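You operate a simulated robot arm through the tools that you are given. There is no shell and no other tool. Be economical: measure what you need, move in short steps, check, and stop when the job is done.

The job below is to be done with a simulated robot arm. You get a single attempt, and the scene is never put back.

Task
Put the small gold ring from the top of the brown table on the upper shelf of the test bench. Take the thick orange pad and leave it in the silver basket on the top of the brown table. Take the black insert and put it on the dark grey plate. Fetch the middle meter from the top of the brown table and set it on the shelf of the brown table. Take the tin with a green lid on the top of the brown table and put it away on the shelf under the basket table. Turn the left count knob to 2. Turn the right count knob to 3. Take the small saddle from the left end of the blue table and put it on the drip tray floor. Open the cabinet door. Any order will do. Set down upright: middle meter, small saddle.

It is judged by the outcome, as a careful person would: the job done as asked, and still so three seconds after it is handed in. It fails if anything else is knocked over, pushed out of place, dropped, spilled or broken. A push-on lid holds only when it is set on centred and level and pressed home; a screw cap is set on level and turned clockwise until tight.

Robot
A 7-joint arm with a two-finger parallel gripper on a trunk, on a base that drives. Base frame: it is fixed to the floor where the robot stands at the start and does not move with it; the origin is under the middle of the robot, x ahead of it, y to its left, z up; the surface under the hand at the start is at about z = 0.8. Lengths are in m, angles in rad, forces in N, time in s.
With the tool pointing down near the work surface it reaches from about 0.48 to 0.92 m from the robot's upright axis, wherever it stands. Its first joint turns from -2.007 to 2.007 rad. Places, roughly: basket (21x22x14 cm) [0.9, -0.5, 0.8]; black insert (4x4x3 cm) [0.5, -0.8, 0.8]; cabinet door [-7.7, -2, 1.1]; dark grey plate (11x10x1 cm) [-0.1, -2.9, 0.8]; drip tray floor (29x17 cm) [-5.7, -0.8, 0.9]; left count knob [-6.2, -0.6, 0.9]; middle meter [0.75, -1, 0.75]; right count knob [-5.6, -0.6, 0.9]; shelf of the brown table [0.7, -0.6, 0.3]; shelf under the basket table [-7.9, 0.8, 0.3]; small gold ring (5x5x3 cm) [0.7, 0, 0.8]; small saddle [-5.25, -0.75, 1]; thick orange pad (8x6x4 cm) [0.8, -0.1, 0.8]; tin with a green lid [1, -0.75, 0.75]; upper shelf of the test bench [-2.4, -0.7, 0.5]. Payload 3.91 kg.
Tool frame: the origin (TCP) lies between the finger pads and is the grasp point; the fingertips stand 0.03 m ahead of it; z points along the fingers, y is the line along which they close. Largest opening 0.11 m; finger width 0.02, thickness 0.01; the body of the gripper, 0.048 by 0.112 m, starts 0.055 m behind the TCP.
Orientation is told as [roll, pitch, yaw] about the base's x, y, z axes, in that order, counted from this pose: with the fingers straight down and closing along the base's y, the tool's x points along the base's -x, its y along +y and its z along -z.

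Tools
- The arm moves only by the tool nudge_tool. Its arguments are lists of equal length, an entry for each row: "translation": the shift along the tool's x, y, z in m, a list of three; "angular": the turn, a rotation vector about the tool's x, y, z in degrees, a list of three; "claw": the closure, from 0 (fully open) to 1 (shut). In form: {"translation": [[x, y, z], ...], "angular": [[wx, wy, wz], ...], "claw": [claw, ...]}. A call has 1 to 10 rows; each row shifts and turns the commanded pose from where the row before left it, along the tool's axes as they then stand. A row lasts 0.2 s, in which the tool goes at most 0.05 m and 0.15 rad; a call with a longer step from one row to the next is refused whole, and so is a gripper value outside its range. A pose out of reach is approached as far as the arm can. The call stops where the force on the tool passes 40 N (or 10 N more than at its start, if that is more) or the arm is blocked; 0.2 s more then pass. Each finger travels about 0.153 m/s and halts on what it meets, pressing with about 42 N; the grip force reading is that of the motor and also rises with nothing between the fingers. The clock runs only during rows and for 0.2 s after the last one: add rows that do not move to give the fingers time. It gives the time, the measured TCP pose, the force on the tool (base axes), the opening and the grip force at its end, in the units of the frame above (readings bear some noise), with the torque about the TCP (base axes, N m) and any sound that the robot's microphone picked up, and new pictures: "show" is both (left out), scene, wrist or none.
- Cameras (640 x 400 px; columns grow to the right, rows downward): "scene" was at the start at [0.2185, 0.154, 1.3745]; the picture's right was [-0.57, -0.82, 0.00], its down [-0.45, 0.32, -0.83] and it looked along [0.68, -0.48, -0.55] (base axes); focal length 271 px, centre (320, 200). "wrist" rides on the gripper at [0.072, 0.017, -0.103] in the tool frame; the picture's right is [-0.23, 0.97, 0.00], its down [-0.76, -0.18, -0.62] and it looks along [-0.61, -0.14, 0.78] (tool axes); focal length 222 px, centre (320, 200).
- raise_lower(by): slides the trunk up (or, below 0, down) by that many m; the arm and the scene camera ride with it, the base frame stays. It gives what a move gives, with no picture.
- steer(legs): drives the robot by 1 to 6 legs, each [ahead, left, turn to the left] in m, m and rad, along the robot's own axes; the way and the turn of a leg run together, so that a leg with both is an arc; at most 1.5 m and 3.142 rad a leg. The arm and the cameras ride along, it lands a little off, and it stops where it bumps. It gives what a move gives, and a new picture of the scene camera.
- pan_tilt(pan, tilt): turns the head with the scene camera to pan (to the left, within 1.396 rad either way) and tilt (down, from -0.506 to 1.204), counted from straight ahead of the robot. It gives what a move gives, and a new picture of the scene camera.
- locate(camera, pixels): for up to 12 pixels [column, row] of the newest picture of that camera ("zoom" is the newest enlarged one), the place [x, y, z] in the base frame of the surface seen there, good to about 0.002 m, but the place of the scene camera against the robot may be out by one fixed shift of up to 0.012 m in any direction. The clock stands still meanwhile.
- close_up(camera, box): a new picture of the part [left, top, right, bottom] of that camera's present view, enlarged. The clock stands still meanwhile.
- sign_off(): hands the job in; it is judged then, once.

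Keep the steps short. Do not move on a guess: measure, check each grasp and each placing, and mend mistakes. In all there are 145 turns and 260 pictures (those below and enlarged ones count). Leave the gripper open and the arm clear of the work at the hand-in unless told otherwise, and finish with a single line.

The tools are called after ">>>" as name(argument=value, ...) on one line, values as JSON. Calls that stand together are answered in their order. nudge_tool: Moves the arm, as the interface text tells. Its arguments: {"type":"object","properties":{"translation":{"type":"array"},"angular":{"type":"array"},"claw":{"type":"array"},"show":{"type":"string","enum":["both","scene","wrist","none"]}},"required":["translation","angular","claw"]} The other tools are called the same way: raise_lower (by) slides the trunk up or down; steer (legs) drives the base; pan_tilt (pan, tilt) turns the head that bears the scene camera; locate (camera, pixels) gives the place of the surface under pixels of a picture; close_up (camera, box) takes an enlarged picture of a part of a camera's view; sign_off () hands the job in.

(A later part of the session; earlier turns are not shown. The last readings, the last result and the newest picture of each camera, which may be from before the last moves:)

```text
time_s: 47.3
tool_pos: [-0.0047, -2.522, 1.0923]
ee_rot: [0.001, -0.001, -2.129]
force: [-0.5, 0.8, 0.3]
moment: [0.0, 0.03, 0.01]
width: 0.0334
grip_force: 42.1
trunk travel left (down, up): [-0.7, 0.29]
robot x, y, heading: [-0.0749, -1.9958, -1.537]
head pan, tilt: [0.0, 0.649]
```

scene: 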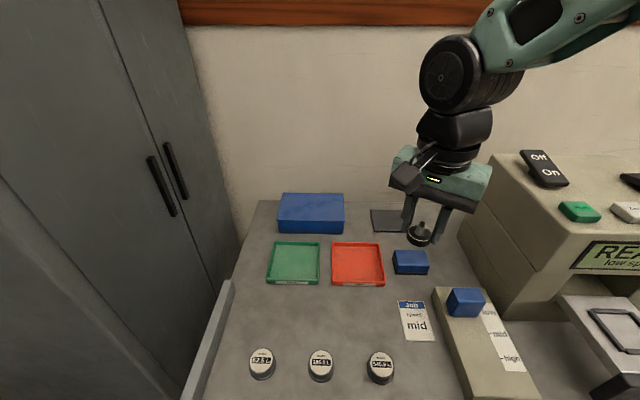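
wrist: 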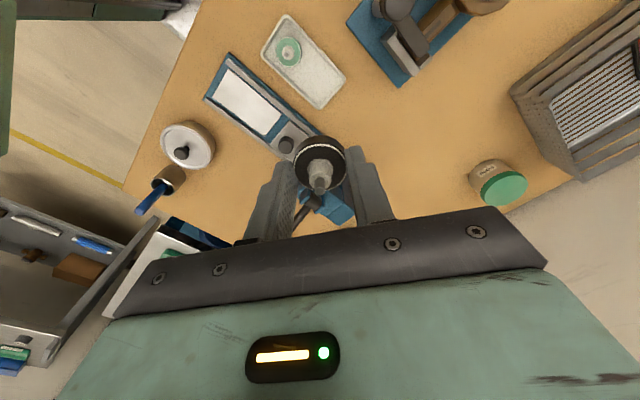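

>>> nudge_tool(translation=[[-0.0374, 0.01675, 0.012], [-0.0374, 0.01675, 0.012], [-0.0374, 0.01675, 0.012], [-0.0374, 0.01675, 0.012], [-0.0374, 0.01675, 0.012], [-0.0374, 0.01675, 0.012], [-0.0374, 0.01675, 0.012], [-0.0374, 0.01675, 0.012]], angular=[[0, 0, 0], [0, 0, 0], [0, 0, 0], [0, 0, 0], [0, 0, 0], [0, 0, 0], [0, 0, 0], [0, 0, 0]], claw=[0.8, 0.8, 0.8, 0.8, 0.8, 0.8, 0.8, 0.8])

```text
time_s: 49.1
tool_pos: [-0.0507, -2.8445, 0.995]
ee_rot: [0.001, 0.0, -2.128]
force: [0.3, -0.1, 0.1]
moment: [-0.01, 0.01, 0.04]
width: 0.0337
grip_force: 42.3
trunk travel left (down, up): [-0.7, 0.29]
robot x, y, heading: [-0.0754, -1.9918, -1.541]
head pan, tilt: [0.0, 0.649]
```

scene: 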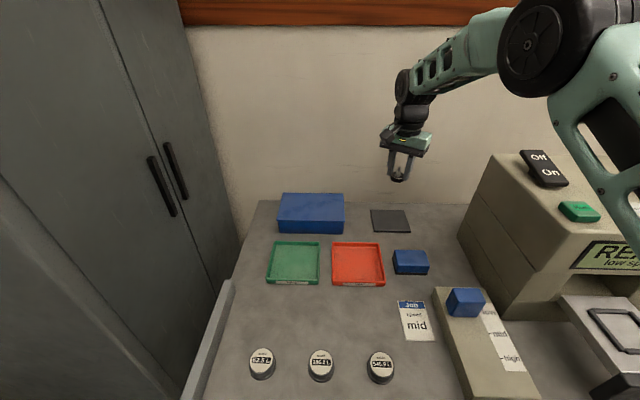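
wrist: 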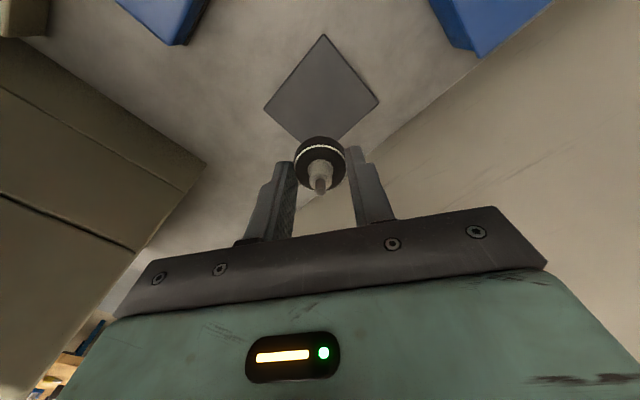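

Check the plate's place with the wrist camera.

>>> locate(camera="wrist", pixels=[[323, 38], [376, 100], [268, 110], [322, 95], [250, 150]])

```text
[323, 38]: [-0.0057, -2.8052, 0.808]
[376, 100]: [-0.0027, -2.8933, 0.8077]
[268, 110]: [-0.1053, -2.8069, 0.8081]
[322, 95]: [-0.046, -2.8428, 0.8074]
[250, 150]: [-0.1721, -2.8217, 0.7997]
```

Hand is centred over the plate. Lower and release.

>>> nudge_tool(translation=[[0, 0, 0.045], [0, 0, 0.045], [0, 0, 0.04], [0, 0, 0.012], [0, 0, 0.005], [0, 0, 0], [0, 0, 0]], angular=[[0, 0, 0], [0, 0, 0], [0, 0, 0], [0, 0, 0], [0, 0, 0], [0, 0, 0], [0, 0, 0]], claw=[0.8, 0.8, 0.8, 0.8, 0.8, 0.8, 0.8], show="wrist")

```text
time_s: 50.7
tool_pos: [-0.0488, -2.8464, 0.8478]
ee_rot: [0.0, -0.001, -2.13]
force: [-0.4, 0.0, -0.8]
moment: [-0.05, -0.01, -0.01]
width: 0.0338
grip_force: 41.6
trunk travel left (down, up): [-0.7, 0.29]
robot x, y, heading: [-0.0738, -1.9925, -1.536]
head pan, tilt: [0.0, 0.649]
```

wrist: 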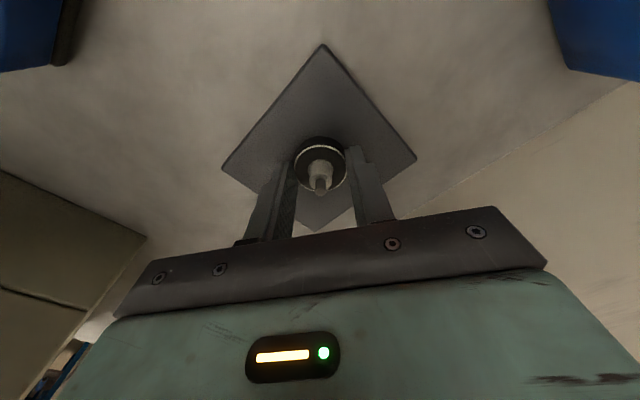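

>>> nudge_tool(translation=[[0, 0, 0.002], [0, 0, 0.002], [0, 0, 0], [0, 0, 0], [0, 0, -0.03], [0, 0, -0.045], [0, 0, -0.045], [0, 0, -0.045], [0, 0, -0.045], [0, 0, -0.04]], angular=[[0, 0, 0], [0, 0, 0], [0, 0, 0], [0, 0, 0], [0, 0, 0], [0, 0, 0], [0, 0, 0], [0, 0, 0], [0, 0, 0], [0, 0, 0]], claw=[0.8, 0.8, 0.4, 0.4, 0.4, 0.4, 0.4, 0.4, 0.2, 0], show="wrist")

```text
time_s: 52.9
tool_pos: [-0.0537, -2.846, 1.0953]
ee_rot: [0.0, -0.001, -2.13]
force: [0.2, -0.3, -0.3]
moment: [0.04, 0.01, 0.01]
width: 0.11
grip_force: 0.1
trunk travel left (down, up): [-0.7, 0.29]
robot x, y, heading: [-0.0717, -1.996, -1.539]
head pan, tilt: [0.0, 0.649]
```

wrist: 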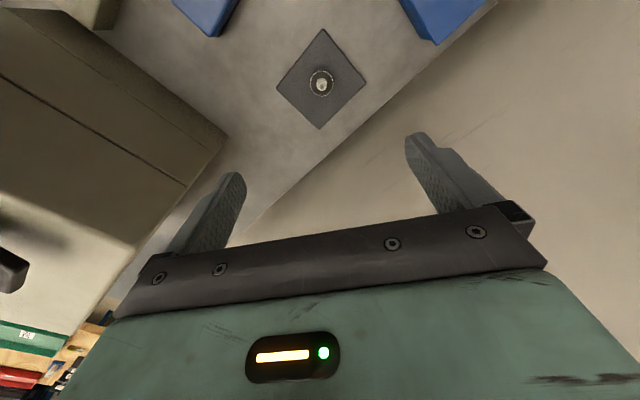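

Insert placed on the plate. Retract the hand, then drive back to the aisle in front of the brown table and stand off to see its shelf.

>>> nudge_tool(translation=[[0.0363, -0.0227, 0], [0.0363, -0.0227, 0], [0.0363, -0.0227, 0], [0.0363, -0.0227, 0], [0.0363, -0.0227, 0], [0.0363, -0.0227, 0], [0.0363, -0.0227, 0]], angular=[[0, 0, 0], [0, 0, 0], [0, 0, 0], [0, 0, 0], [0, 0, 0], [0, 0, 0], [0, 0, 0]], claw=[0, 0, 0, 0, 0, 0, 0], show="none")

>>> steer(legs=[[-1.0, 0, 0], [0, 0, 1.54], [-0.25, 0, 0]])

```text
time_s: 54.5
tool_pos: [-0.0546, -2.5457, 1.0937]
ee_rot: [0.001, 0.0, -2.129]
force: [0.6, -0.4, -0.7]
moment: [0.01, 0.02, -0.01]
width: 0.1101
grip_force: 0.0
trunk travel left (down, up): [-0.7, 0.29]
robot x, y, heading: [-0.0757, -1.9909, -1.534]
head pan, tilt: [0.0, 0.649]
```

```text
time_s: 65.1
tool_pos: [0.2658, -0.9921, 1.0941]
ee_rot: [0.0, 0.0, -0.617]
force: [0.4, -0.1, 0.3]
moment: [0.03, -0.02, 0.01]
width: 0.1099
grip_force: 0.0
trunk travel left (down, up): [-0.7, 0.29]
robot x, y, heading: [-0.2857, -0.9754, -0.032]
head pan, tilt: [0.0, 0.649]
stopped in leg 3: the robot was blocked; the commanded pose is now the measured one
```

scene: 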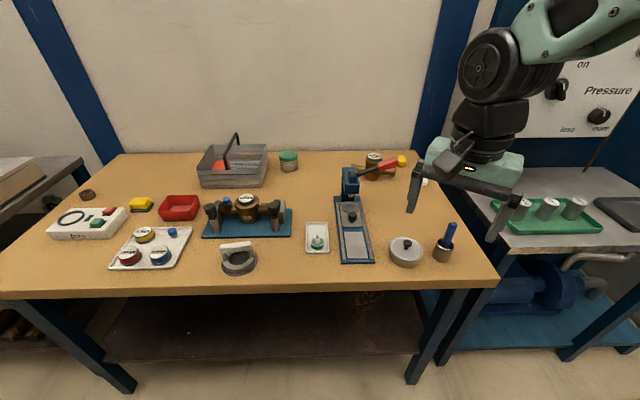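

Blocked from behind at x −0.29, so I'll stay off that. The view shows the lower shelf; locate shelf and table edges.

>>> locate(camera="scene", pixels=[[110, 355], [300, 350], [410, 345], [300, 310], [380, 305], [250, 290], [420, 290], [200, 325], [450, 310], [412, 375], [25, 297], [490, 280]])

>>> pan_tilt(pan=0.1, tilt=1.0)

```text
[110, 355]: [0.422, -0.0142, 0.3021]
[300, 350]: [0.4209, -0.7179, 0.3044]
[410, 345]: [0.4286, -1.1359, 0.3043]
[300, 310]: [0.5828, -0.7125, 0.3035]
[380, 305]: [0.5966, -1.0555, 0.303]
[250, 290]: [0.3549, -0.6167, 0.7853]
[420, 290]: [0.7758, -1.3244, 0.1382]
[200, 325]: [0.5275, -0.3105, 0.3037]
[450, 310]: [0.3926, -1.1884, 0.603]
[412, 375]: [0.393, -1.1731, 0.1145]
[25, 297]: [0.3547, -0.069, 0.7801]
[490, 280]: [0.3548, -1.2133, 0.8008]
```

```text
time_s: 66.0
tool_pos: [0.2662, -0.9909, 1.0933]
ee_rot: [-0.001, 0.001, -0.617]
force: [-1.2, -1.5, 0.0]
moment: [0.02, 0.01, 0.0]
width: 0.1099
grip_force: 0.1
trunk travel left (down, up): [-0.7, 0.29]
robot x, y, heading: [-0.2863, -0.9799, -0.024]
head pan, tilt: [0.099, 1.0]
```

scene: 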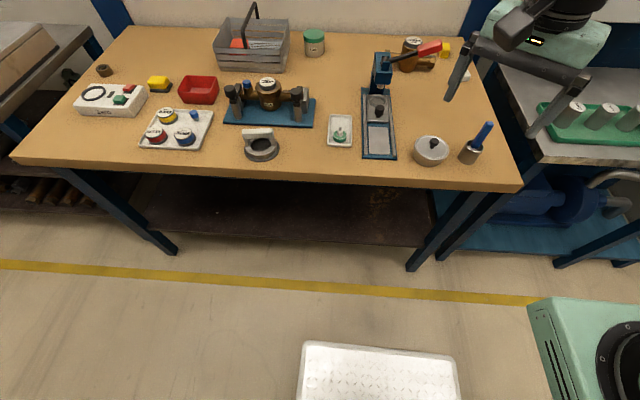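

Shelf surface z≈0.295, front edge x 0.42, empty; table top edge x 0.355. Plan: grip the meter's dial head with a 45° tilted hand so that it can be set upright on the shelf under the table. Drive to the approach spot.

>>> steer(legs=[[0.29, 0, 0], [0, 0.57, 0.025]])

```text
time_s: 70.8
tool_pos: [0.5674, -0.4134, 1.0938]
ee_rot: [0.0, 0.0, -0.581]
force: [0.7, 1.3, -0.7]
moment: [0.01, 0.02, 0.0]
width: 0.11
grip_force: 0.1
trunk travel left (down, up): [-0.7, 0.29]
robot x, y, heading: [0.0178, -0.4208, 0.009]
head pan, tilt: [0.099, 1.0]
```

scene: 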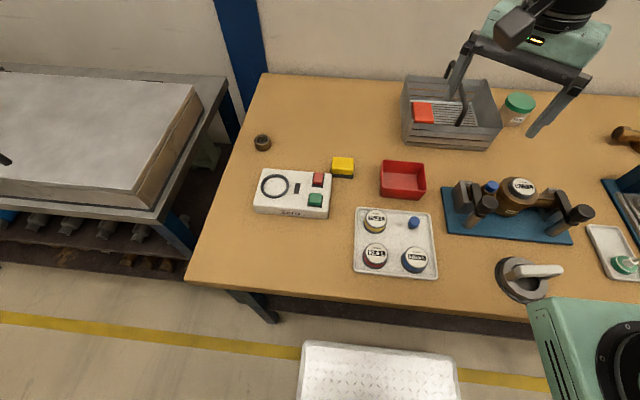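

Carry the hand over the meter, then tilt 45°.

>>> nudge_tool(translation=[[-0.0389, -0.0266, -0.006], [-0.0389, -0.0266, -0.006], [-0.0389, -0.0266, -0.006], [-0.0389, -0.0266, -0.006], [-0.0389, -0.0266, -0.006], [-0.0389, -0.0266, -0.006], [-0.0389, -0.0266, -0.006], [-0.0389, -0.0266, -0.006], [-0.0389, -0.0266, -0.006], [-0.0389, -0.0266, -0.006]], angular=[[0, 0, 0], [0, 0, 0], [0, 0, 0], [0, 0, 0], [0, 0, 0], [0, 0, 0], [0, 0, 0], [0, 0, 0], [0, 0, 0], [0, 0, 0]], claw=[0, 0, 0, 0, 0, 0, 0, 0, 0, 0], show="none")

>>> nudge_tool(translation=[[-0.0389, -0.0266, 0], [-0.0389, -0.0266, 0], [-0.0389, -0.0266, 0], [0, 0, 0], [0, 0, 0], [0, 0, 0], [0, 0, 0], [0, 0, 0], [0, 0, 0]], angular=[[0, 0, 0], [0, 0, 6.1], [0, 0, 6.1], [0, 0, 6.1], [0, -8, 0], [0, -8, 0], [0, -8, 0], [0, -8, 0], [0, -8, 0]], claw=[0, 0, 0, 0, 0, 0, 0, 0, 0])

```text
time_s: 73.0
tool_pos: [0.7462, -0.8509, 1.158]
ee_rot: [-0.001, 0.0, -0.58]
force: [0.5, 1.1, -0.2]
moment: [-0.06, -0.02, -0.01]
width: 0.11
grip_force: 0.1
trunk travel left (down, up): [-0.7, 0.29]
robot x, y, heading: [0.0151, -0.424, 0.011]
head pan, tilt: [0.099, 1.0]
```

```text
time_s: 75.0
tool_pos: [0.7791, -0.9626, 1.1461]
ee_rot: [0.0, -0.699, -0.902]
force: [-0.3, 0.3, 0.5]
moment: [0.01, -0.04, 0.02]
width: 0.1099
grip_force: 0.0
out of reach, approached as far as the arm can: row 3
trunk travel left (down, up): [-0.7, 0.29]
robot x, y, heading: [0.0135, -0.4172, 0.012]
head pan, tilt: [0.099, 1.0]
```

scene: 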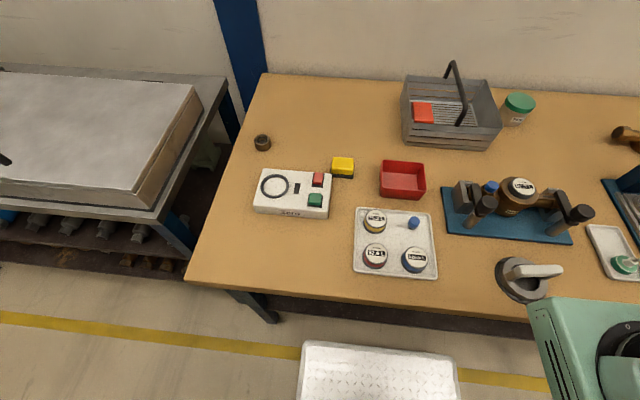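
wrist: 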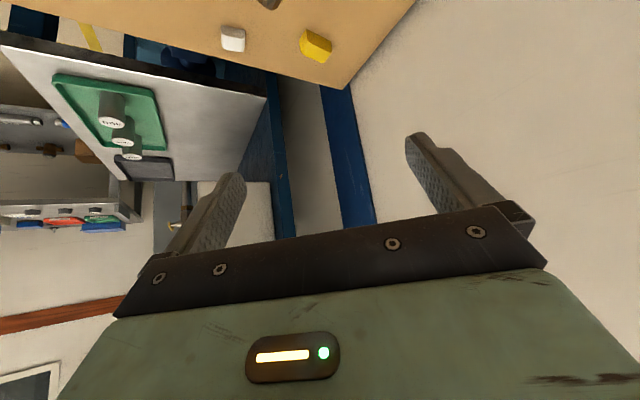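

Tilted pose reached. Turn the head to see hand and meter together.

>>> pan_tilt(pan=-0.85, tilt=0.55)

>>> close_up(camera="scene", box=[220, 120, 420, 245])

```text
time_s: 76.3
tool_pos: [0.7793, -0.9629, 1.1461]
ee_rot: [0.002, -0.696, -0.902]
force: [-0.1, -1.1, 0.6]
moment: [0.02, -0.03, 0.0]
width: 0.1102
grip_force: 0.0
trunk travel left (down, up): [-0.7, 0.29]
robot x, y, heading: [0.0161, -0.4219, 0.006]
head pan, tilt: [-0.85, 0.55]
```

scene: 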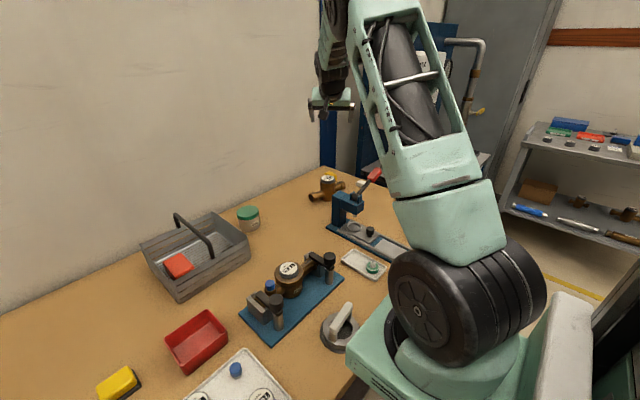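

```text
3.20 times, centred on (320, 182) of scene
```

zoom: 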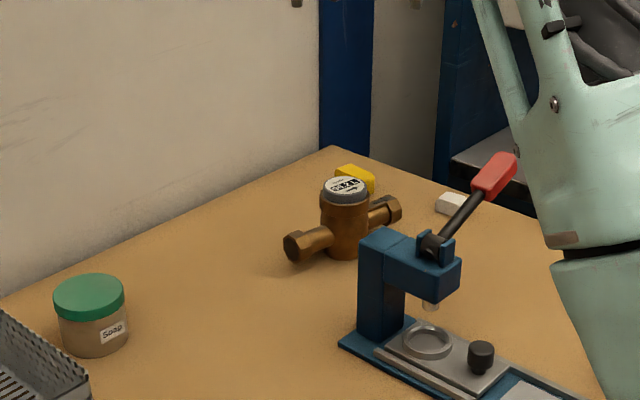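

>>> locate(camera="zoom", pixels=[[345, 186], [345, 210], [322, 205], [366, 205], [345, 250], [305, 240], [378, 210], [290, 247], [395, 208], [500, 170], [400, 245], [320, 300]])

```text
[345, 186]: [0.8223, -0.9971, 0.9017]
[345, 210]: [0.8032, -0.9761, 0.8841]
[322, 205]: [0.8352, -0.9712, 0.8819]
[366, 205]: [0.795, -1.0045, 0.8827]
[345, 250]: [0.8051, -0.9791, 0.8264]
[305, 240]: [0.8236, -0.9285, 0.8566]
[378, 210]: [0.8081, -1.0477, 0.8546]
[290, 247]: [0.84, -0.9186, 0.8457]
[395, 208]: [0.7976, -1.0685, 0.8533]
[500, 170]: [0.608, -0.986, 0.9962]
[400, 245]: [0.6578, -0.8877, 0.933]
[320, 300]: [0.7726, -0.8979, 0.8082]
```

Body centre ≈(0.819,−0.99), top ≈0.895. Lower the tilted hand straight down to z≈0.975 and look with the wrist camera.

>>> nudge_tool(translation=[[0.0238, 0.003, 0.0355], [0.0238, 0.003, 0.0355], [0.0238, 0.003, 0.0355], [0.0238, 0.003, 0.0355]], angular=[[0, 0, 0], [0, 0, 0], [0, 0, 0], [0, 0, 0]], claw=[0, 0, 0, 0])

```text
time_s: 77.3
tool_pos: [0.8027, -0.9702, 0.9735]
ee_rot: [0.0, -0.696, -0.899]
force: [-0.3, -0.8, 0.0]
moment: [0.0, -0.04, 0.0]
width: 0.1101
grip_force: 0.1
trunk travel left (down, up): [-0.7, 0.29]
robot x, y, heading: [0.0127, -0.4249, 0.01]
head pan, tilt: [-0.85, 0.55]
```

scene: 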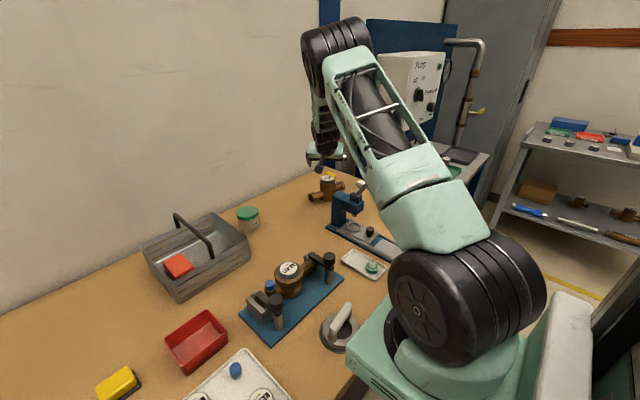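
wrist: 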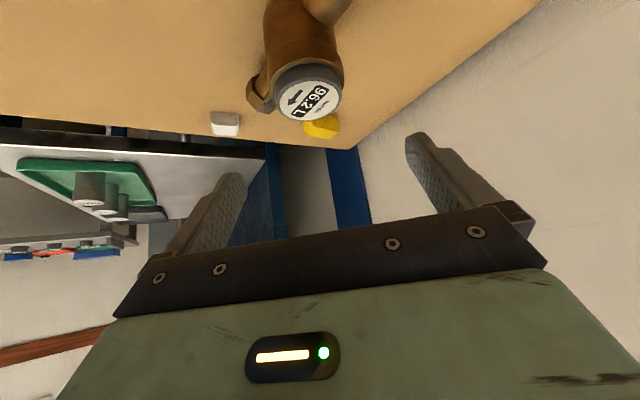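

>>> locate(camera="wrist", pixels=[[309, 97], [280, 105], [340, 90], [308, 118], [295, 80], [330, 78], [272, 60], [338, 60], [300, 40]])

```text
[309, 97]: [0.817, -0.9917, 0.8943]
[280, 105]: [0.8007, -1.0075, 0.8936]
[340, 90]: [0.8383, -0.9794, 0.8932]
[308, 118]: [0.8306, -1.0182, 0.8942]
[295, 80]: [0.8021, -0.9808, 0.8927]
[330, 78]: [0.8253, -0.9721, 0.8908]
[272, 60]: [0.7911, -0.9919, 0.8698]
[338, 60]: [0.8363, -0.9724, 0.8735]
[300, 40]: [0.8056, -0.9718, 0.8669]
```

Dial centre (0.8195,−0.9935), top 0.894. Straddle the head and close.

>>> nudge_tool(translation=[[0.0128, -0.0005, 0.026], [0.0128, -0.0005, 0.026], [0.0128, -0.0005, 0.026], [0, 0, 0], [0, 0, 0], [0, 0, 0]], angular=[[0, 0, 0], [0, 0, 0], [0, 0, 0], [0, 0, 0], [0, 0, 0], [0, 0, 0]], claw=[0, 0, 0, 0.7, 0.7, 0.7], show="wrist")

```text
time_s: 78.7
tool_pos: [0.8108, -0.9872, 0.89]
ee_rot: [0.0, -0.698, -0.902]
force: [-1.3, 1.9, 0.8]
moment: [0.0, 0.05, 0.01]
width: 0.0613
grip_force: 42.4
trunk travel left (down, up): [-0.7, 0.29]
robot x, y, heading: [0.0153, -0.4236, 0.011]
head pan, tilt: [-0.85, 0.55]
```

wrist: 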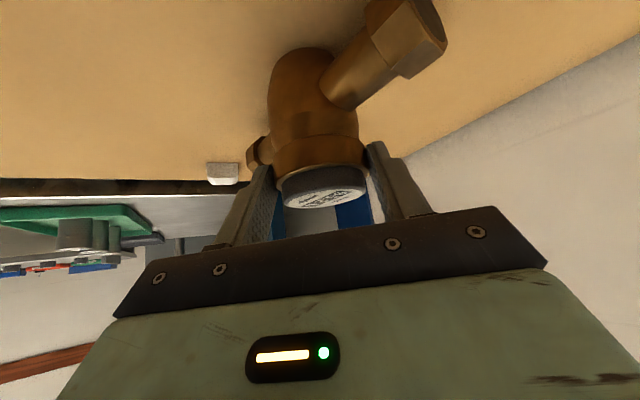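

Gripped (0.061). Lift straight up a bit and check.

>>> nudge_tool(translation=[[-0.0129, 0, -0.0153], [-0.029, 0, -0.0345], [-0.029, 0, -0.0345], [-0.029, 0, -0.0345], [-0.029, 0, -0.0345], [-0.029, 0, -0.0345], [-0.029, 0, -0.0345]], angular=[[0, 0, 0], [0, 0, 0], [0, 0, 0], [0, 0, 0], [0, 0, 0], [0, 0, 0], [0, 0, 0]], claw=[0.7, 0.7, 0.7, 0.7, 0.7, 0.7, 0.7])

```text
time_s: 80.3
tool_pos: [0.8126, -0.9877, 1.1815]
ee_rot: [-0.001, -0.698, -0.898]
force: [0.9, -0.1, -7.5]
moment: [0.09, 0.09, -0.01]
width: 0.0611
grip_force: 42.1
trunk travel left (down, up): [-0.7, 0.29]
robot x, y, heading: [0.0157, -0.4236, 0.008]
head pan, tilt: [-0.85, 0.55]
```

scene: 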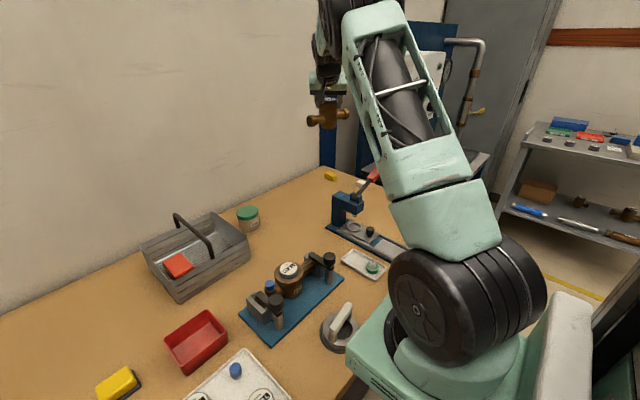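
wrist: 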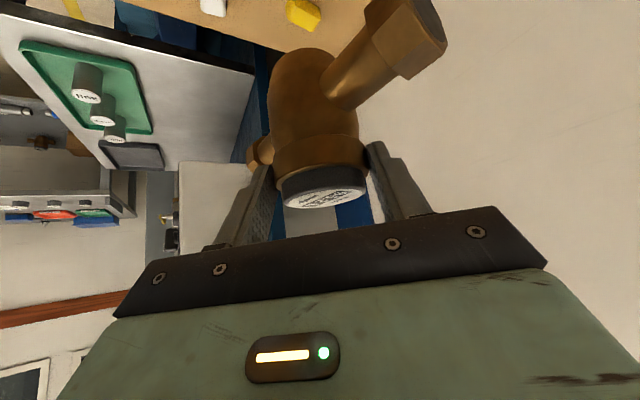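

Meter held securely (7.5 N). Bring it back in front of the robot, keeping it upright.

>>> nudge_tool(translation=[[0.0362, 0.0083, -0.0303], [0.0362, 0.0083, -0.0303], [0.0362, 0.0083, -0.0303], [0.0362, 0.0083, -0.0303], [0.0362, 0.0083, -0.0303], [0.0362, 0.0083, -0.0303], [0.0362, 0.0083, -0.0303], [0.0362, 0.0083, -0.0303], [0.0362, 0.0083, -0.0303]], angular=[[0, 0, 0], [0, 0, 0], [0, 0, 0], [0, 0, 0], [0, 0, 0], [0, 0, 0], [-4.9, 0, -5.8], [-4.9, 0, -5.8], [-4.9, 0, -5.8]], claw=[0.7, 0.7, 0.7, 0.7, 0.7, 0.7, 0.7, 0.7, 0.7], show="none")

>>> steer(legs=[[-0.14, 0, 0], [0, 0, -0.95]])

```text
time_s: 82.3
tool_pos: [0.5941, -0.6149, 1.1769]
ee_rot: [0.001, -0.698, -0.501]
force: [0.9, 0.1, -7.4]
moment: [0.08, 0.09, -0.03]
width: 0.0614
grip_force: 41.9
trunk travel left (down, up): [-0.7, 0.29]
robot x, y, heading: [0.0168, -0.4206, 0.013]
head pan, tilt: [-0.85, 0.55]
```

```text
time_s: 86.1
tool_pos: [0.0432, -1.0098, 1.1768]
ee_rot: [0.001, -0.699, -1.47]
force: [-0.5, 0.6, -7.0]
moment: [0.12, -0.03, 0.03]
width: 0.061
grip_force: 42.3
trunk travel left (down, up): [-0.7, 0.29]
robot x, y, heading: [-0.1226, -0.4206, -0.961]
head pan, tilt: [-0.85, 0.55]
```

scene: 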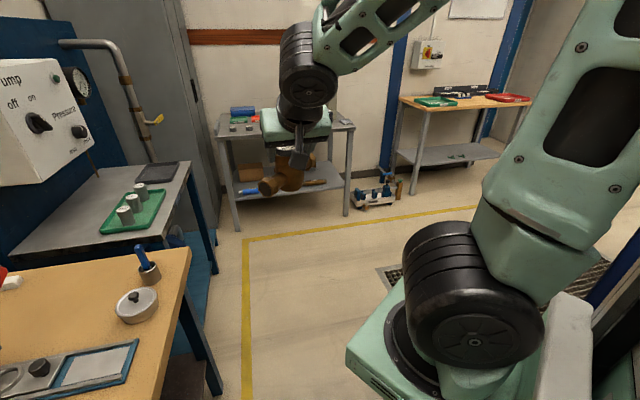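

Clear of the table. Lower the trunk 0.69 m and view.

>>> raise_lower(by=-0.69)

>>> pan_tilt(pan=0.2, tilt=0.2)

```text
refused: -0.69 is not a number from -0.4 to 0.4
```

```text
time_s: 87.4
tool_pos: [0.0434, -1.0089, 1.177]
ee_rot: [0.001, -0.698, -1.471]
force: [0.7, 0.4, -7.0]
moment: [0.09, 0.02, 0.0]
width: 0.061
grip_force: 42.6
trunk travel left (down, up): [-0.7, 0.29]
robot x, y, heading: [-0.1196, -0.4228, -0.959]
head pan, tilt: [0.201, 0.201]
```

scene: 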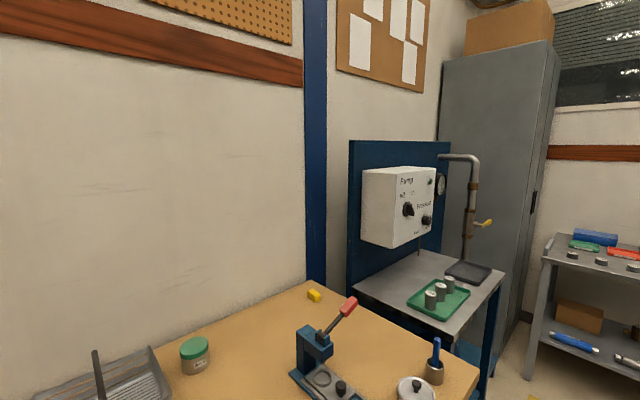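

>>> raise_lower(by=-0.35)

>>> raise_lower(by=-0.34)

>>> pan_tilt(pan=0.1, tilt=0.2)

```text
time_s: 90.8
tool_pos: [0.0442, -1.0091, 0.8272]
ee_rot: [0.001, -0.697, -1.471]
force: [0.6, -0.2, -6.9]
moment: [0.1, 0.03, 0.02]
width: 0.0612
grip_force: 41.8
trunk travel left (down, up): [-0.35, 0.64]
robot x, y, heading: [-0.1252, -0.4237, -0.96]
head pan, tilt: [0.201, 0.201]
```

```text
time_s: 94.1
tool_pos: [0.044, -1.0091, 0.4868]
ee_rot: [0.001, -0.698, -1.471]
force: [-0.8, 0.1, -6.6]
moment: [0.09, 0.03, 0.0]
width: 0.0612
grip_force: 41.9
trunk travel left (down, up): [-0.01, 0.98]
robot x, y, heading: [-0.1244, -0.4228, -0.958]
head pan, tilt: [0.201, 0.201]
```

```text
time_s: 94.8
tool_pos: [0.0453, -1.0087, 0.4872]
ee_rot: [0.001, -0.698, -1.472]
force: [-0.2, -0.4, -6.9]
moment: [0.08, 0.03, -0.01]
width: 0.0613
grip_force: 42.1
trunk travel left (down, up): [-0.01, 0.98]
robot x, y, heading: [-0.1217, -0.4229, -0.958]
head pan, tilt: [0.099, 0.201]
```

scene: 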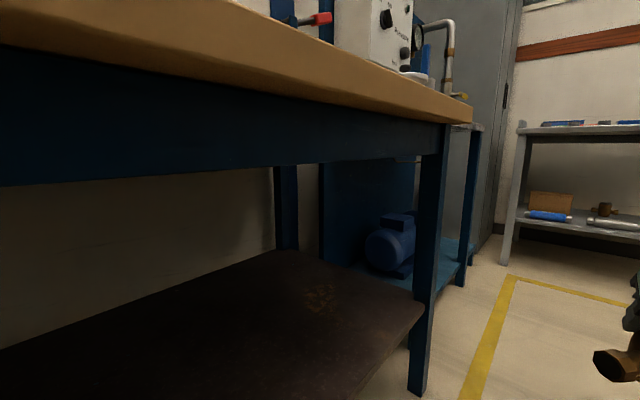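

>>> locate(camera="scene", pixels=[[200, 170], [200, 178], [350, 158], [200, 80], [300, 250], [200, 395], [420, 300]])

```text
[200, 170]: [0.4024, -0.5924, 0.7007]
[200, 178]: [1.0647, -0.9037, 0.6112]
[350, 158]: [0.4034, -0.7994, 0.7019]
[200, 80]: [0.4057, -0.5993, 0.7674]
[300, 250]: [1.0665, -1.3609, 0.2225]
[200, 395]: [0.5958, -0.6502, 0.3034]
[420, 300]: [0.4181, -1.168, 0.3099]
```

Apron bottom at z≈0.695 — the hand will pass under. Swing toward the shelf partway.

>>> steer(legs=[[0, 0, 0.6]])

>>> pan_tilt(pan=-0.4, tilt=0.2)

```text
time_s: 96.8
tool_pos: [0.3418, -0.8153, 0.4875]
ee_rot: [0.002, -0.699, -0.882]
force: [-0.3, 0.8, -7.3]
moment: [0.12, 0.08, 0.01]
width: 0.0615
grip_force: 42.1
trunk travel left (down, up): [-0.01, 0.98]
robot x, y, heading: [-0.1261, -0.4194, -0.367]
head pan, tilt: [0.099, 0.201]
```

scene: 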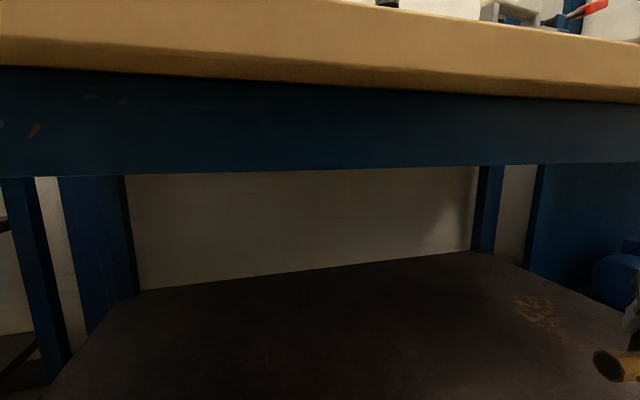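

```text
time_s: 97.7
tool_pos: [0.3426, -0.8149, 0.4871]
ee_rot: [0.001, -0.699, -0.88]
force: [0.0, 1.0, -7.0]
moment: [0.09, 0.1, -0.02]
width: 0.0611
grip_force: 41.3
trunk travel left (down, up): [-0.01, 0.98]
robot x, y, heading: [-0.1213, -0.4218, -0.364]
head pan, tilt: [-0.4, 0.201]
```

scene: 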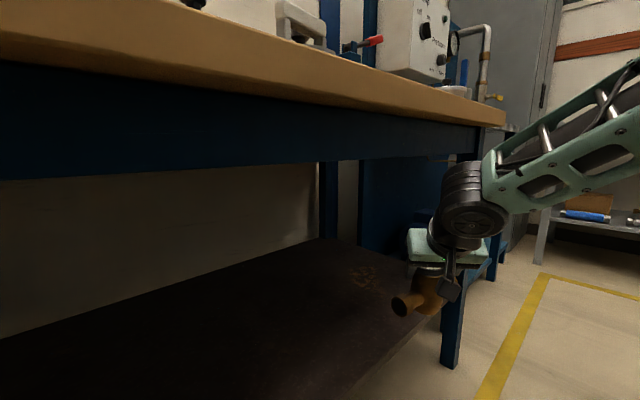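

>>> locate(camera="scene", pixels=[[465, 170], [475, 220], [510, 160], [620, 90], [405, 302], [430, 245]])

```text
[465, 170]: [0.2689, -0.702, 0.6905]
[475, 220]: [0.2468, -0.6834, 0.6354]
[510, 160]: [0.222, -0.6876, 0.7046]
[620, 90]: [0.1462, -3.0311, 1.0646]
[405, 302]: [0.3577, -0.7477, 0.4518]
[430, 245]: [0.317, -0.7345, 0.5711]
```

Lower the hand 5 cm for headroom, then finish the swing.

>>> nudge_tool(translation=[[0.0161, 0, 0.0192], [0.0161, 0, 0.0192]], angular=[[0, 0, 0], [0, 0, 0]], claw=[0.7, 0.7], show="none")

>>> steer(legs=[[0, 0, 0.37]])

>>> pan_tilt(pan=-0.5, tilt=0.35)

```text
time_s: 98.3
tool_pos: [0.3415, -0.8153, 0.4342]
ee_rot: [0.002, -0.697, -0.882]
force: [0.1, 0.1, -7.0]
moment: [0.1, 0.07, 0.03]
width: 0.0613
grip_force: 42.1
trunk travel left (down, up): [-0.01, 0.98]
robot x, y, heading: [-0.1283, -0.4271, -0.366]
head pan, tilt: [-0.4, 0.201]
```

```text
time_s: 99.9
tool_pos: [0.454, -0.6164, 0.4345]
ee_rot: [0.001, -0.699, -0.5]
force: [0.7, 0.4, -6.9]
moment: [0.12, 0.06, 0.01]
width: 0.0611
grip_force: 42.1
trunk travel left (down, up): [-0.01, 0.98]
robot x, y, heading: [-0.12, -0.4229, 0.008]
head pan, tilt: [-0.4, 0.201]
```

scene: 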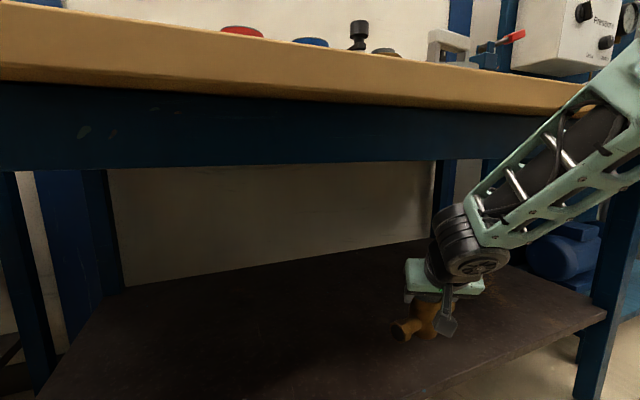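

```text
time_s: 100.6
tool_pos: [0.4538, -0.6155, 0.4346]
ee_rot: [0.001, -0.697, -0.502]
force: [-0.2, 0.1, -7.7]
moment: [0.03, 0.11, 0.0]
width: 0.0613
grip_force: 41.7
trunk travel left (down, up): [-0.01, 0.98]
robot x, y, heading: [-0.1223, -0.4197, 0.013]
head pan, tilt: [-0.499, 0.351]
```

scene: 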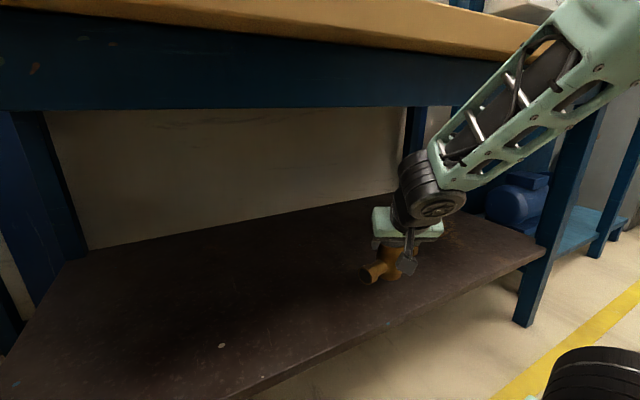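

>>> locate(camera="scene", pixels=[[440, 140], [480, 95], [530, 35], [560, 20], [400, 290], [388, 275], [330, 335], [480, 290]])

```text
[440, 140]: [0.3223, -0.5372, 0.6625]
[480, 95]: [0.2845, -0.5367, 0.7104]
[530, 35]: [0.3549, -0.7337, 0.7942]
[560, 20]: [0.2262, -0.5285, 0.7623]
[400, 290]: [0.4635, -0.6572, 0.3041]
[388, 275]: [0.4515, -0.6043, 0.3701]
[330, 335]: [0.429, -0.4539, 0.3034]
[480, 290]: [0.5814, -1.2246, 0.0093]
```

Good clearance. Move 3 cm further in and lower to just above the shelf.

>>> nudge_tool(translation=[[0.0045, 0.0072, 0.0259], [0.0045, 0.0072, 0.0259], [0.0013, 0, 0.0015], [0.0013, 0, 0.0015], [0.0013, 0, 0.0015]], angular=[[0, 0, 0], [0, 0, 0], [0, 0, 0], [0, 0, 0], [0, 0, 0]], claw=[0.7, 0.7, 0.7, 0.7, 0.7])

```text
time_s: 101.8
tool_pos: [0.4838, -0.6142, 0.3869]
ee_rot: [0.002, -0.699, -0.502]
force: [-4.5, 2.5, 8.5]
moment: [-0.03, 0.56, -0.12]
width: 0.0609
grip_force: 42.2
trunk travel left (down, up): [-0.01, 0.98]
robot x, y, heading: [-0.1272, -0.4189, 0.014]
head pan, tilt: [-0.499, 0.351]
```

scene: 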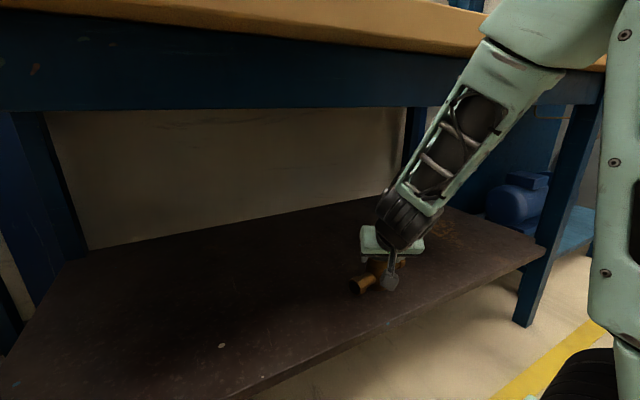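
wrist: 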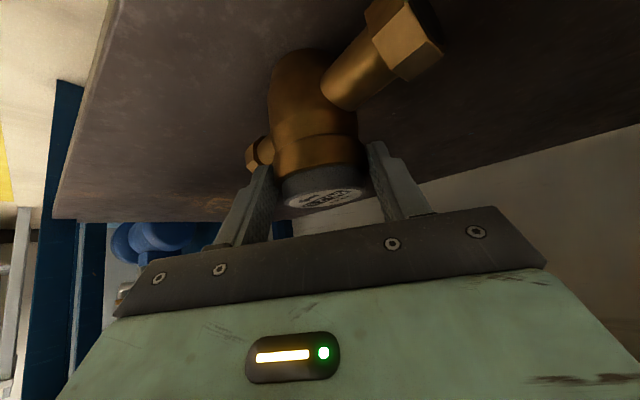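

Contact felt (8.5 N). Open and back straight out.

>>> nudge_tool(translation=[[0, 0, 0], [0, 0, 0], [0, 0, 0], [0.0153, 0, -0.0129], [0.0268, 0, -0.0225], [0.0268, 0, -0.0225], [0.0268, 0, -0.0225]], angular=[[0, 0, 0], [0, 0, 0], [0, 0, 0], [0, 0, 0], [0, 0, 0], [0, 0, 0], [0, 0, 0]], claw=[0.3, 0, 0, 0, 0, 0, 0])

```text
time_s: 103.4
tool_pos: [0.4474, -0.5469, 0.427]
ee_rot: [0.0, -0.695, -0.503]
force: [0.2, -0.9, -0.3]
moment: [0.02, 0.01, -0.01]
width: 0.1101
grip_force: 0.1
out of reach, approached as far as the arm can: row 4, 5, 6, 7
trunk travel left (down, up): [-0.01, 0.98]
robot x, y, heading: [-0.1247, -0.4231, 0.014]
head pan, tilt: [-0.499, 0.351]
```

scene: 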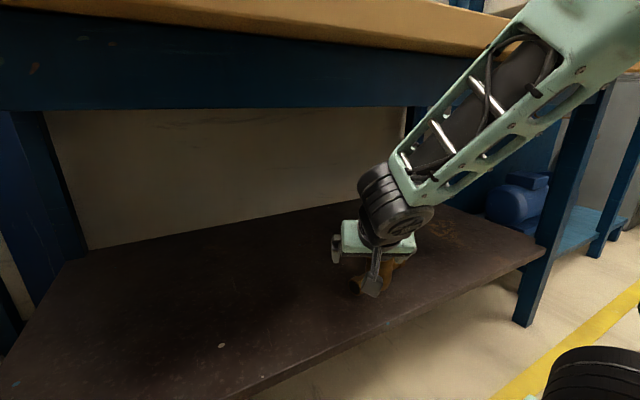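
wrist: 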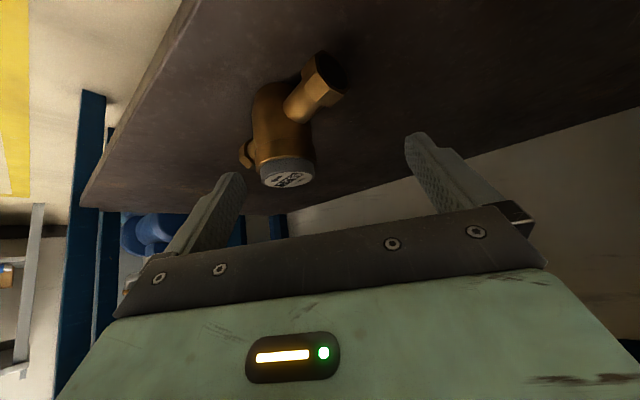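

Meter stands upright on the shelf. Back off and swing out before raising.

>>> steer(legs=[[-0.1, 0, 0], [0, 0, -0.7]])

>>> pan_tilt(pan=0.4, tilt=0.4)

```text
time_s: 106.1
tool_pos: [0.2525, -0.8732, 0.427]
ee_rot: [0.002, -0.698, -1.015]
force: [-0.1, -0.1, -0.3]
moment: [-0.01, 0.0, 0.02]
width: 0.1101
grip_force: 0.1
trunk travel left (down, up): [-0.01, 0.98]
robot x, y, heading: [-0.1811, -0.4815, -0.5]
head pan, tilt: [-0.499, 0.351]
stopped in leg 2: the robot was blocked; the commanded pose is now the measured one
```

scene: 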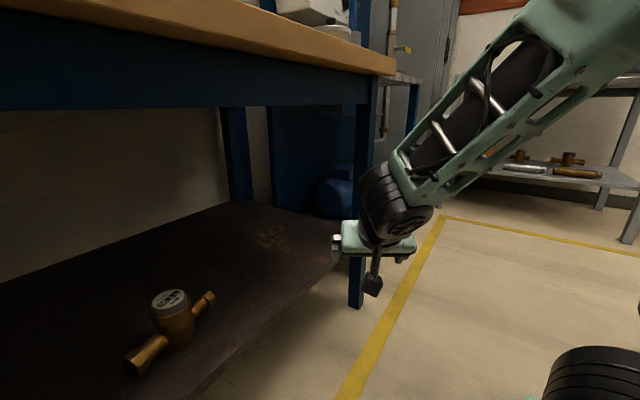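

```text
time_s: 107.3
tool_pos: [0.2527, -0.8729, 0.426]
ee_rot: [0.002, -0.697, -1.014]
force: [-0.5, 0.4, -0.9]
moment: [0.03, 0.02, 0.01]
width: 0.1098
grip_force: 0.0
trunk travel left (down, up): [-0.01, 0.98]
robot x, y, heading: [-0.1834, -0.484, -0.5]
head pan, tilt: [0.4, 0.4]
```

scene: 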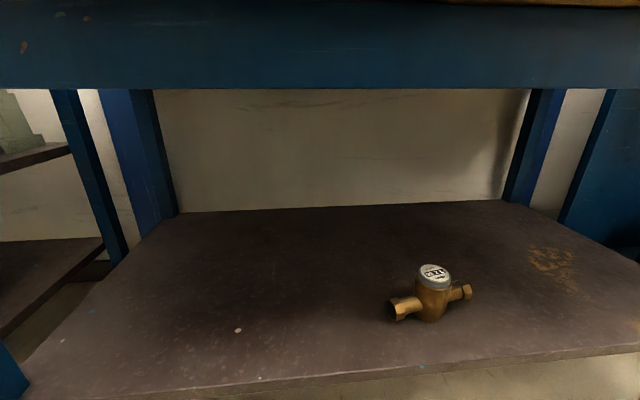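

Meter is upright and stable. Close the fingers for clearance and raise the trunk.

>>> nudge_tool(translation=[[0, 0, 0], [0, 0, 0]], angular=[[0, 0, 0], [0, 0, 0]], claw=[0.8, 0.8], show="none")

>>> raise_lower(by=0.4)

>>> raise_lower(by=0.3)

>>> steer(legs=[[0.1, 0, 0.5], [0, 0.5, 0]])

```text
time_s: 107.9
tool_pos: [0.2527, -0.8732, 0.4261]
ee_rot: [0.002, -0.698, -1.016]
force: [-1.1, -0.8, 0.0]
moment: [0.01, 0.01, -0.02]
width: 0.0223
grip_force: 0.1
trunk travel left (down, up): [-0.01, 0.98]
robot x, y, heading: [-0.1782, -0.4836, -0.502]
head pan, tilt: [0.4, 0.4]
```

```text
time_s: 111.8
tool_pos: [0.2528, -0.8736, 0.825]
ee_rot: [0.003, -0.697, -1.015]
force: [-0.8, -0.1, -0.1]
moment: [-0.01, -0.01, 0.02]
width: 0.0218
grip_force: 0.1
trunk travel left (down, up): [-0.41, 0.58]
robot x, y, heading: [-0.1818, -0.4832, -0.503]
head pan, tilt: [0.4, 0.4]
```

```text
time_s: 114.8
tool_pos: [0.2533, -0.8734, 1.1259]
ee_rot: [0.002, -0.696, -1.014]
force: [0.0, -0.1, -0.5]
moment: [-0.02, 0.0, 0.0]
width: 0.0222
grip_force: 0.1
trunk travel left (down, up): [-0.71, 0.28]
robot x, y, heading: [-0.1827, -0.4836, -0.499]
head pan, tilt: [0.4, 0.4]
```

```text
time_s: 119.2
tool_pos: [0.4829, -0.1216, 1.1253]
ee_rot: [0.002, -0.697, -0.511]
force: [-0.1, 0.2, 0.8]
moment: [0.03, -0.01, -0.05]
width: 0.0223
grip_force: 0.0
trunk travel left (down, up): [-0.71, 0.28]
robot x, y, heading: [-0.0856, 0.0074, 0.003]
head pan, tilt: [0.4, 0.4]
```

scene: 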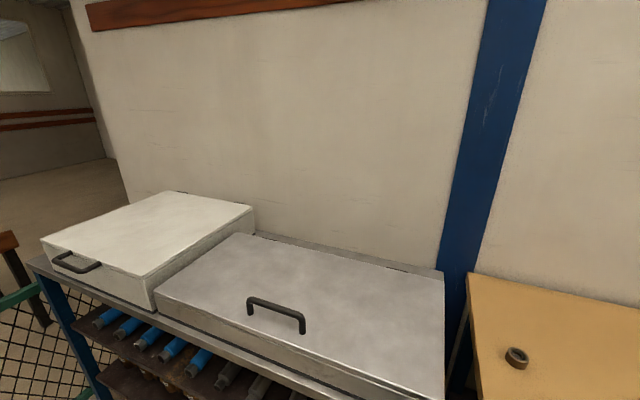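

Approach the ring with the same tilted hand (useful for the bench shelf).

>>> nudge_tool(translation=[[0.0041, 0.0316, 0.0339], [0.0041, 0.0316, 0.0339], [0.0041, 0.0316, 0.0339], [0.0041, 0.0316, 0.0339], [0.0041, 0.0316, 0.0339], [0.0041, 0.0316, 0.0339], [0.0041, 0.0316, 0.0339]], angular=[[0, 0, 0], [0, 0, 0], [0, 0, 0], [0, 0, 0], [0, 0, 0], [0, 0, 0], [0, 0, 0]], claw=[0.2, 0.2, 0.2, 0.2, 0.2, 0.2, 0.2], show="wrist")

```text
time_s: 120.8
tool_pos: [0.7019, 0.0094, 0.9259]
ee_rot: [0.001, -0.697, -0.512]
force: [-0.3, 0.0, 0.6]
moment: [0.02, -0.05, 0.0]
width: 0.0881
grip_force: 0.0
trunk travel left (down, up): [-0.71, 0.28]
robot x, y, heading: [-0.0869, 0.0102, -0.001]
head pan, tilt: [0.4, 0.4]
```

wrist: 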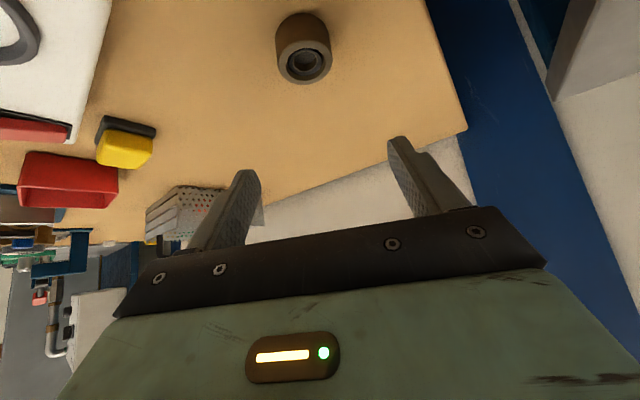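

>>> locate(camera="wrist", pixels=[[280, 62], [329, 60], [305, 82], [305, 50], [305, 64], [340, 100]])

```text
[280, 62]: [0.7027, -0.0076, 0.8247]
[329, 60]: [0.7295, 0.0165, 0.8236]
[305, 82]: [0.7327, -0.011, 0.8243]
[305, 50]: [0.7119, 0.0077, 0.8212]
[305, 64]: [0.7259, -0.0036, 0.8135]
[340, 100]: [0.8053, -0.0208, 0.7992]
```

>>> nudge_tool(translation=[[0.0189, 0, 0.024], [0.0189, 0, 0.024], [0.0186, 0.0005, 0.0237], [0, 0, 0], [0, 0, 0], [0, 0, 0]], angular=[[0, 0, 0], [0, 0, 0], [0, 0, 0], [0, 0, 0], [0, 0, 0], [0, 0, 0]], claw=[0.2, 0.2, 0.2, 0.8, 0.8, 0.8], show="wrist")

```text
time_s: 122.2
tool_pos: [0.7078, 0.0064, 0.8317]
ee_rot: [0.001, -0.698, -0.51]
force: [0.1, 0.0, -0.5]
moment: [0.0, 0.02, 0.02]
width: 0.0406
grip_force: 42.0
trunk travel left (down, up): [-0.71, 0.28]
robot x, y, heading: [-0.0851, 0.009, 0.002]
head pan, tilt: [0.4, 0.4]
```

wrist: 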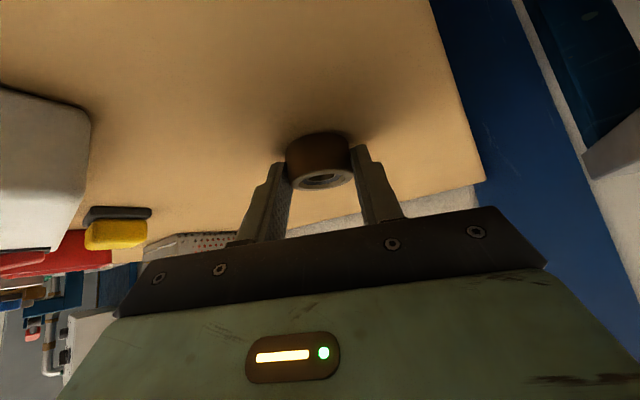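

Ring gripped (0.041). Lift and pull back.

>>> nudge_tool(translation=[[-0.029, 0, -0.0345], [-0.029, 0, -0.0345], [-0.0041, -0.0316, -0.0339], [-0.0041, -0.0316, -0.0339], [-0.0041, -0.0316, -0.0339], [-0.0041, -0.0316, -0.0339], [-0.0041, -0.0316, -0.0339], [-0.0041, -0.0316, -0.0339], [-0.0041, -0.0316, -0.0339]], angular=[[0, 0, 0], [0, 0, 0], [0, 0, 0], [0, 0, 0], [0, 0, 0], [0, 0, 0], [0, 0, 0], [0, 0, 0], [0, 0, 0]], claw=[0.8, 0.8, 0.8, 0.8, 0.8, 0.8, 0.8, 0.8, 0.8], show="wrist")

>>> pan_tilt(pan=1.39, tilt=0.4)

```text
time_s: 124.2
tool_pos: [0.4894, -0.122, 1.1277]
ee_rot: [0.001, -0.698, -0.511]
force: [0.0, 0.6, -1.6]
moment: [0.03, 0.02, -0.01]
width: 0.0405
grip_force: 41.9
trunk travel left (down, up): [-0.71, 0.28]
robot x, y, heading: [-0.0859, 0.0095, 0.001]
head pan, tilt: [0.4, 0.4]
```

wrist: 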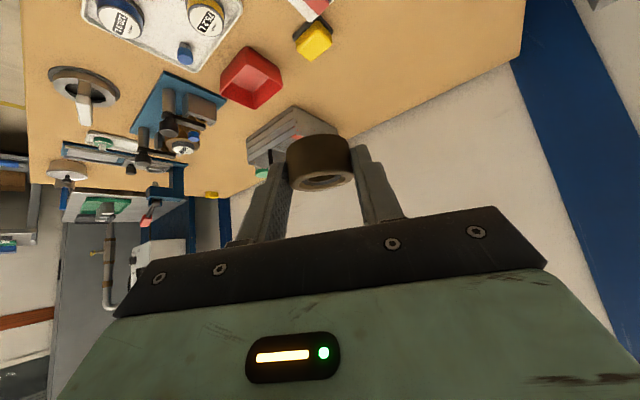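

```text
time_s: 125.5
tool_pos: [0.4885, -0.1227, 1.1274]
ee_rot: [0.002, -0.696, -0.51]
force: [0.5, 0.1, -1.3]
moment: [-0.05, 0.03, 0.02]
width: 0.0406
grip_force: 42.6
trunk travel left (down, up): [-0.71, 0.28]
robot x, y, heading: [-0.0874, 0.0092, 0.001]
head pan, tilt: [1.389, 0.4]
```

scene: 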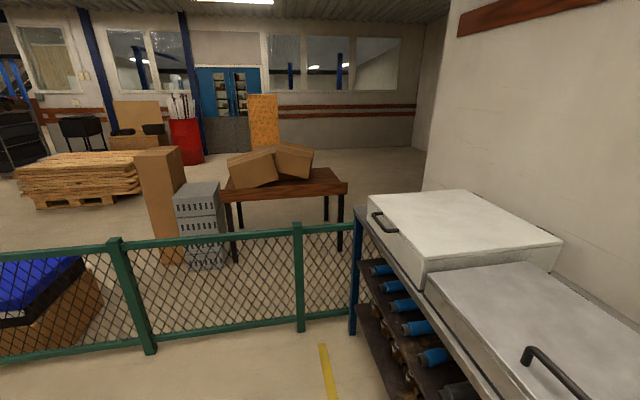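

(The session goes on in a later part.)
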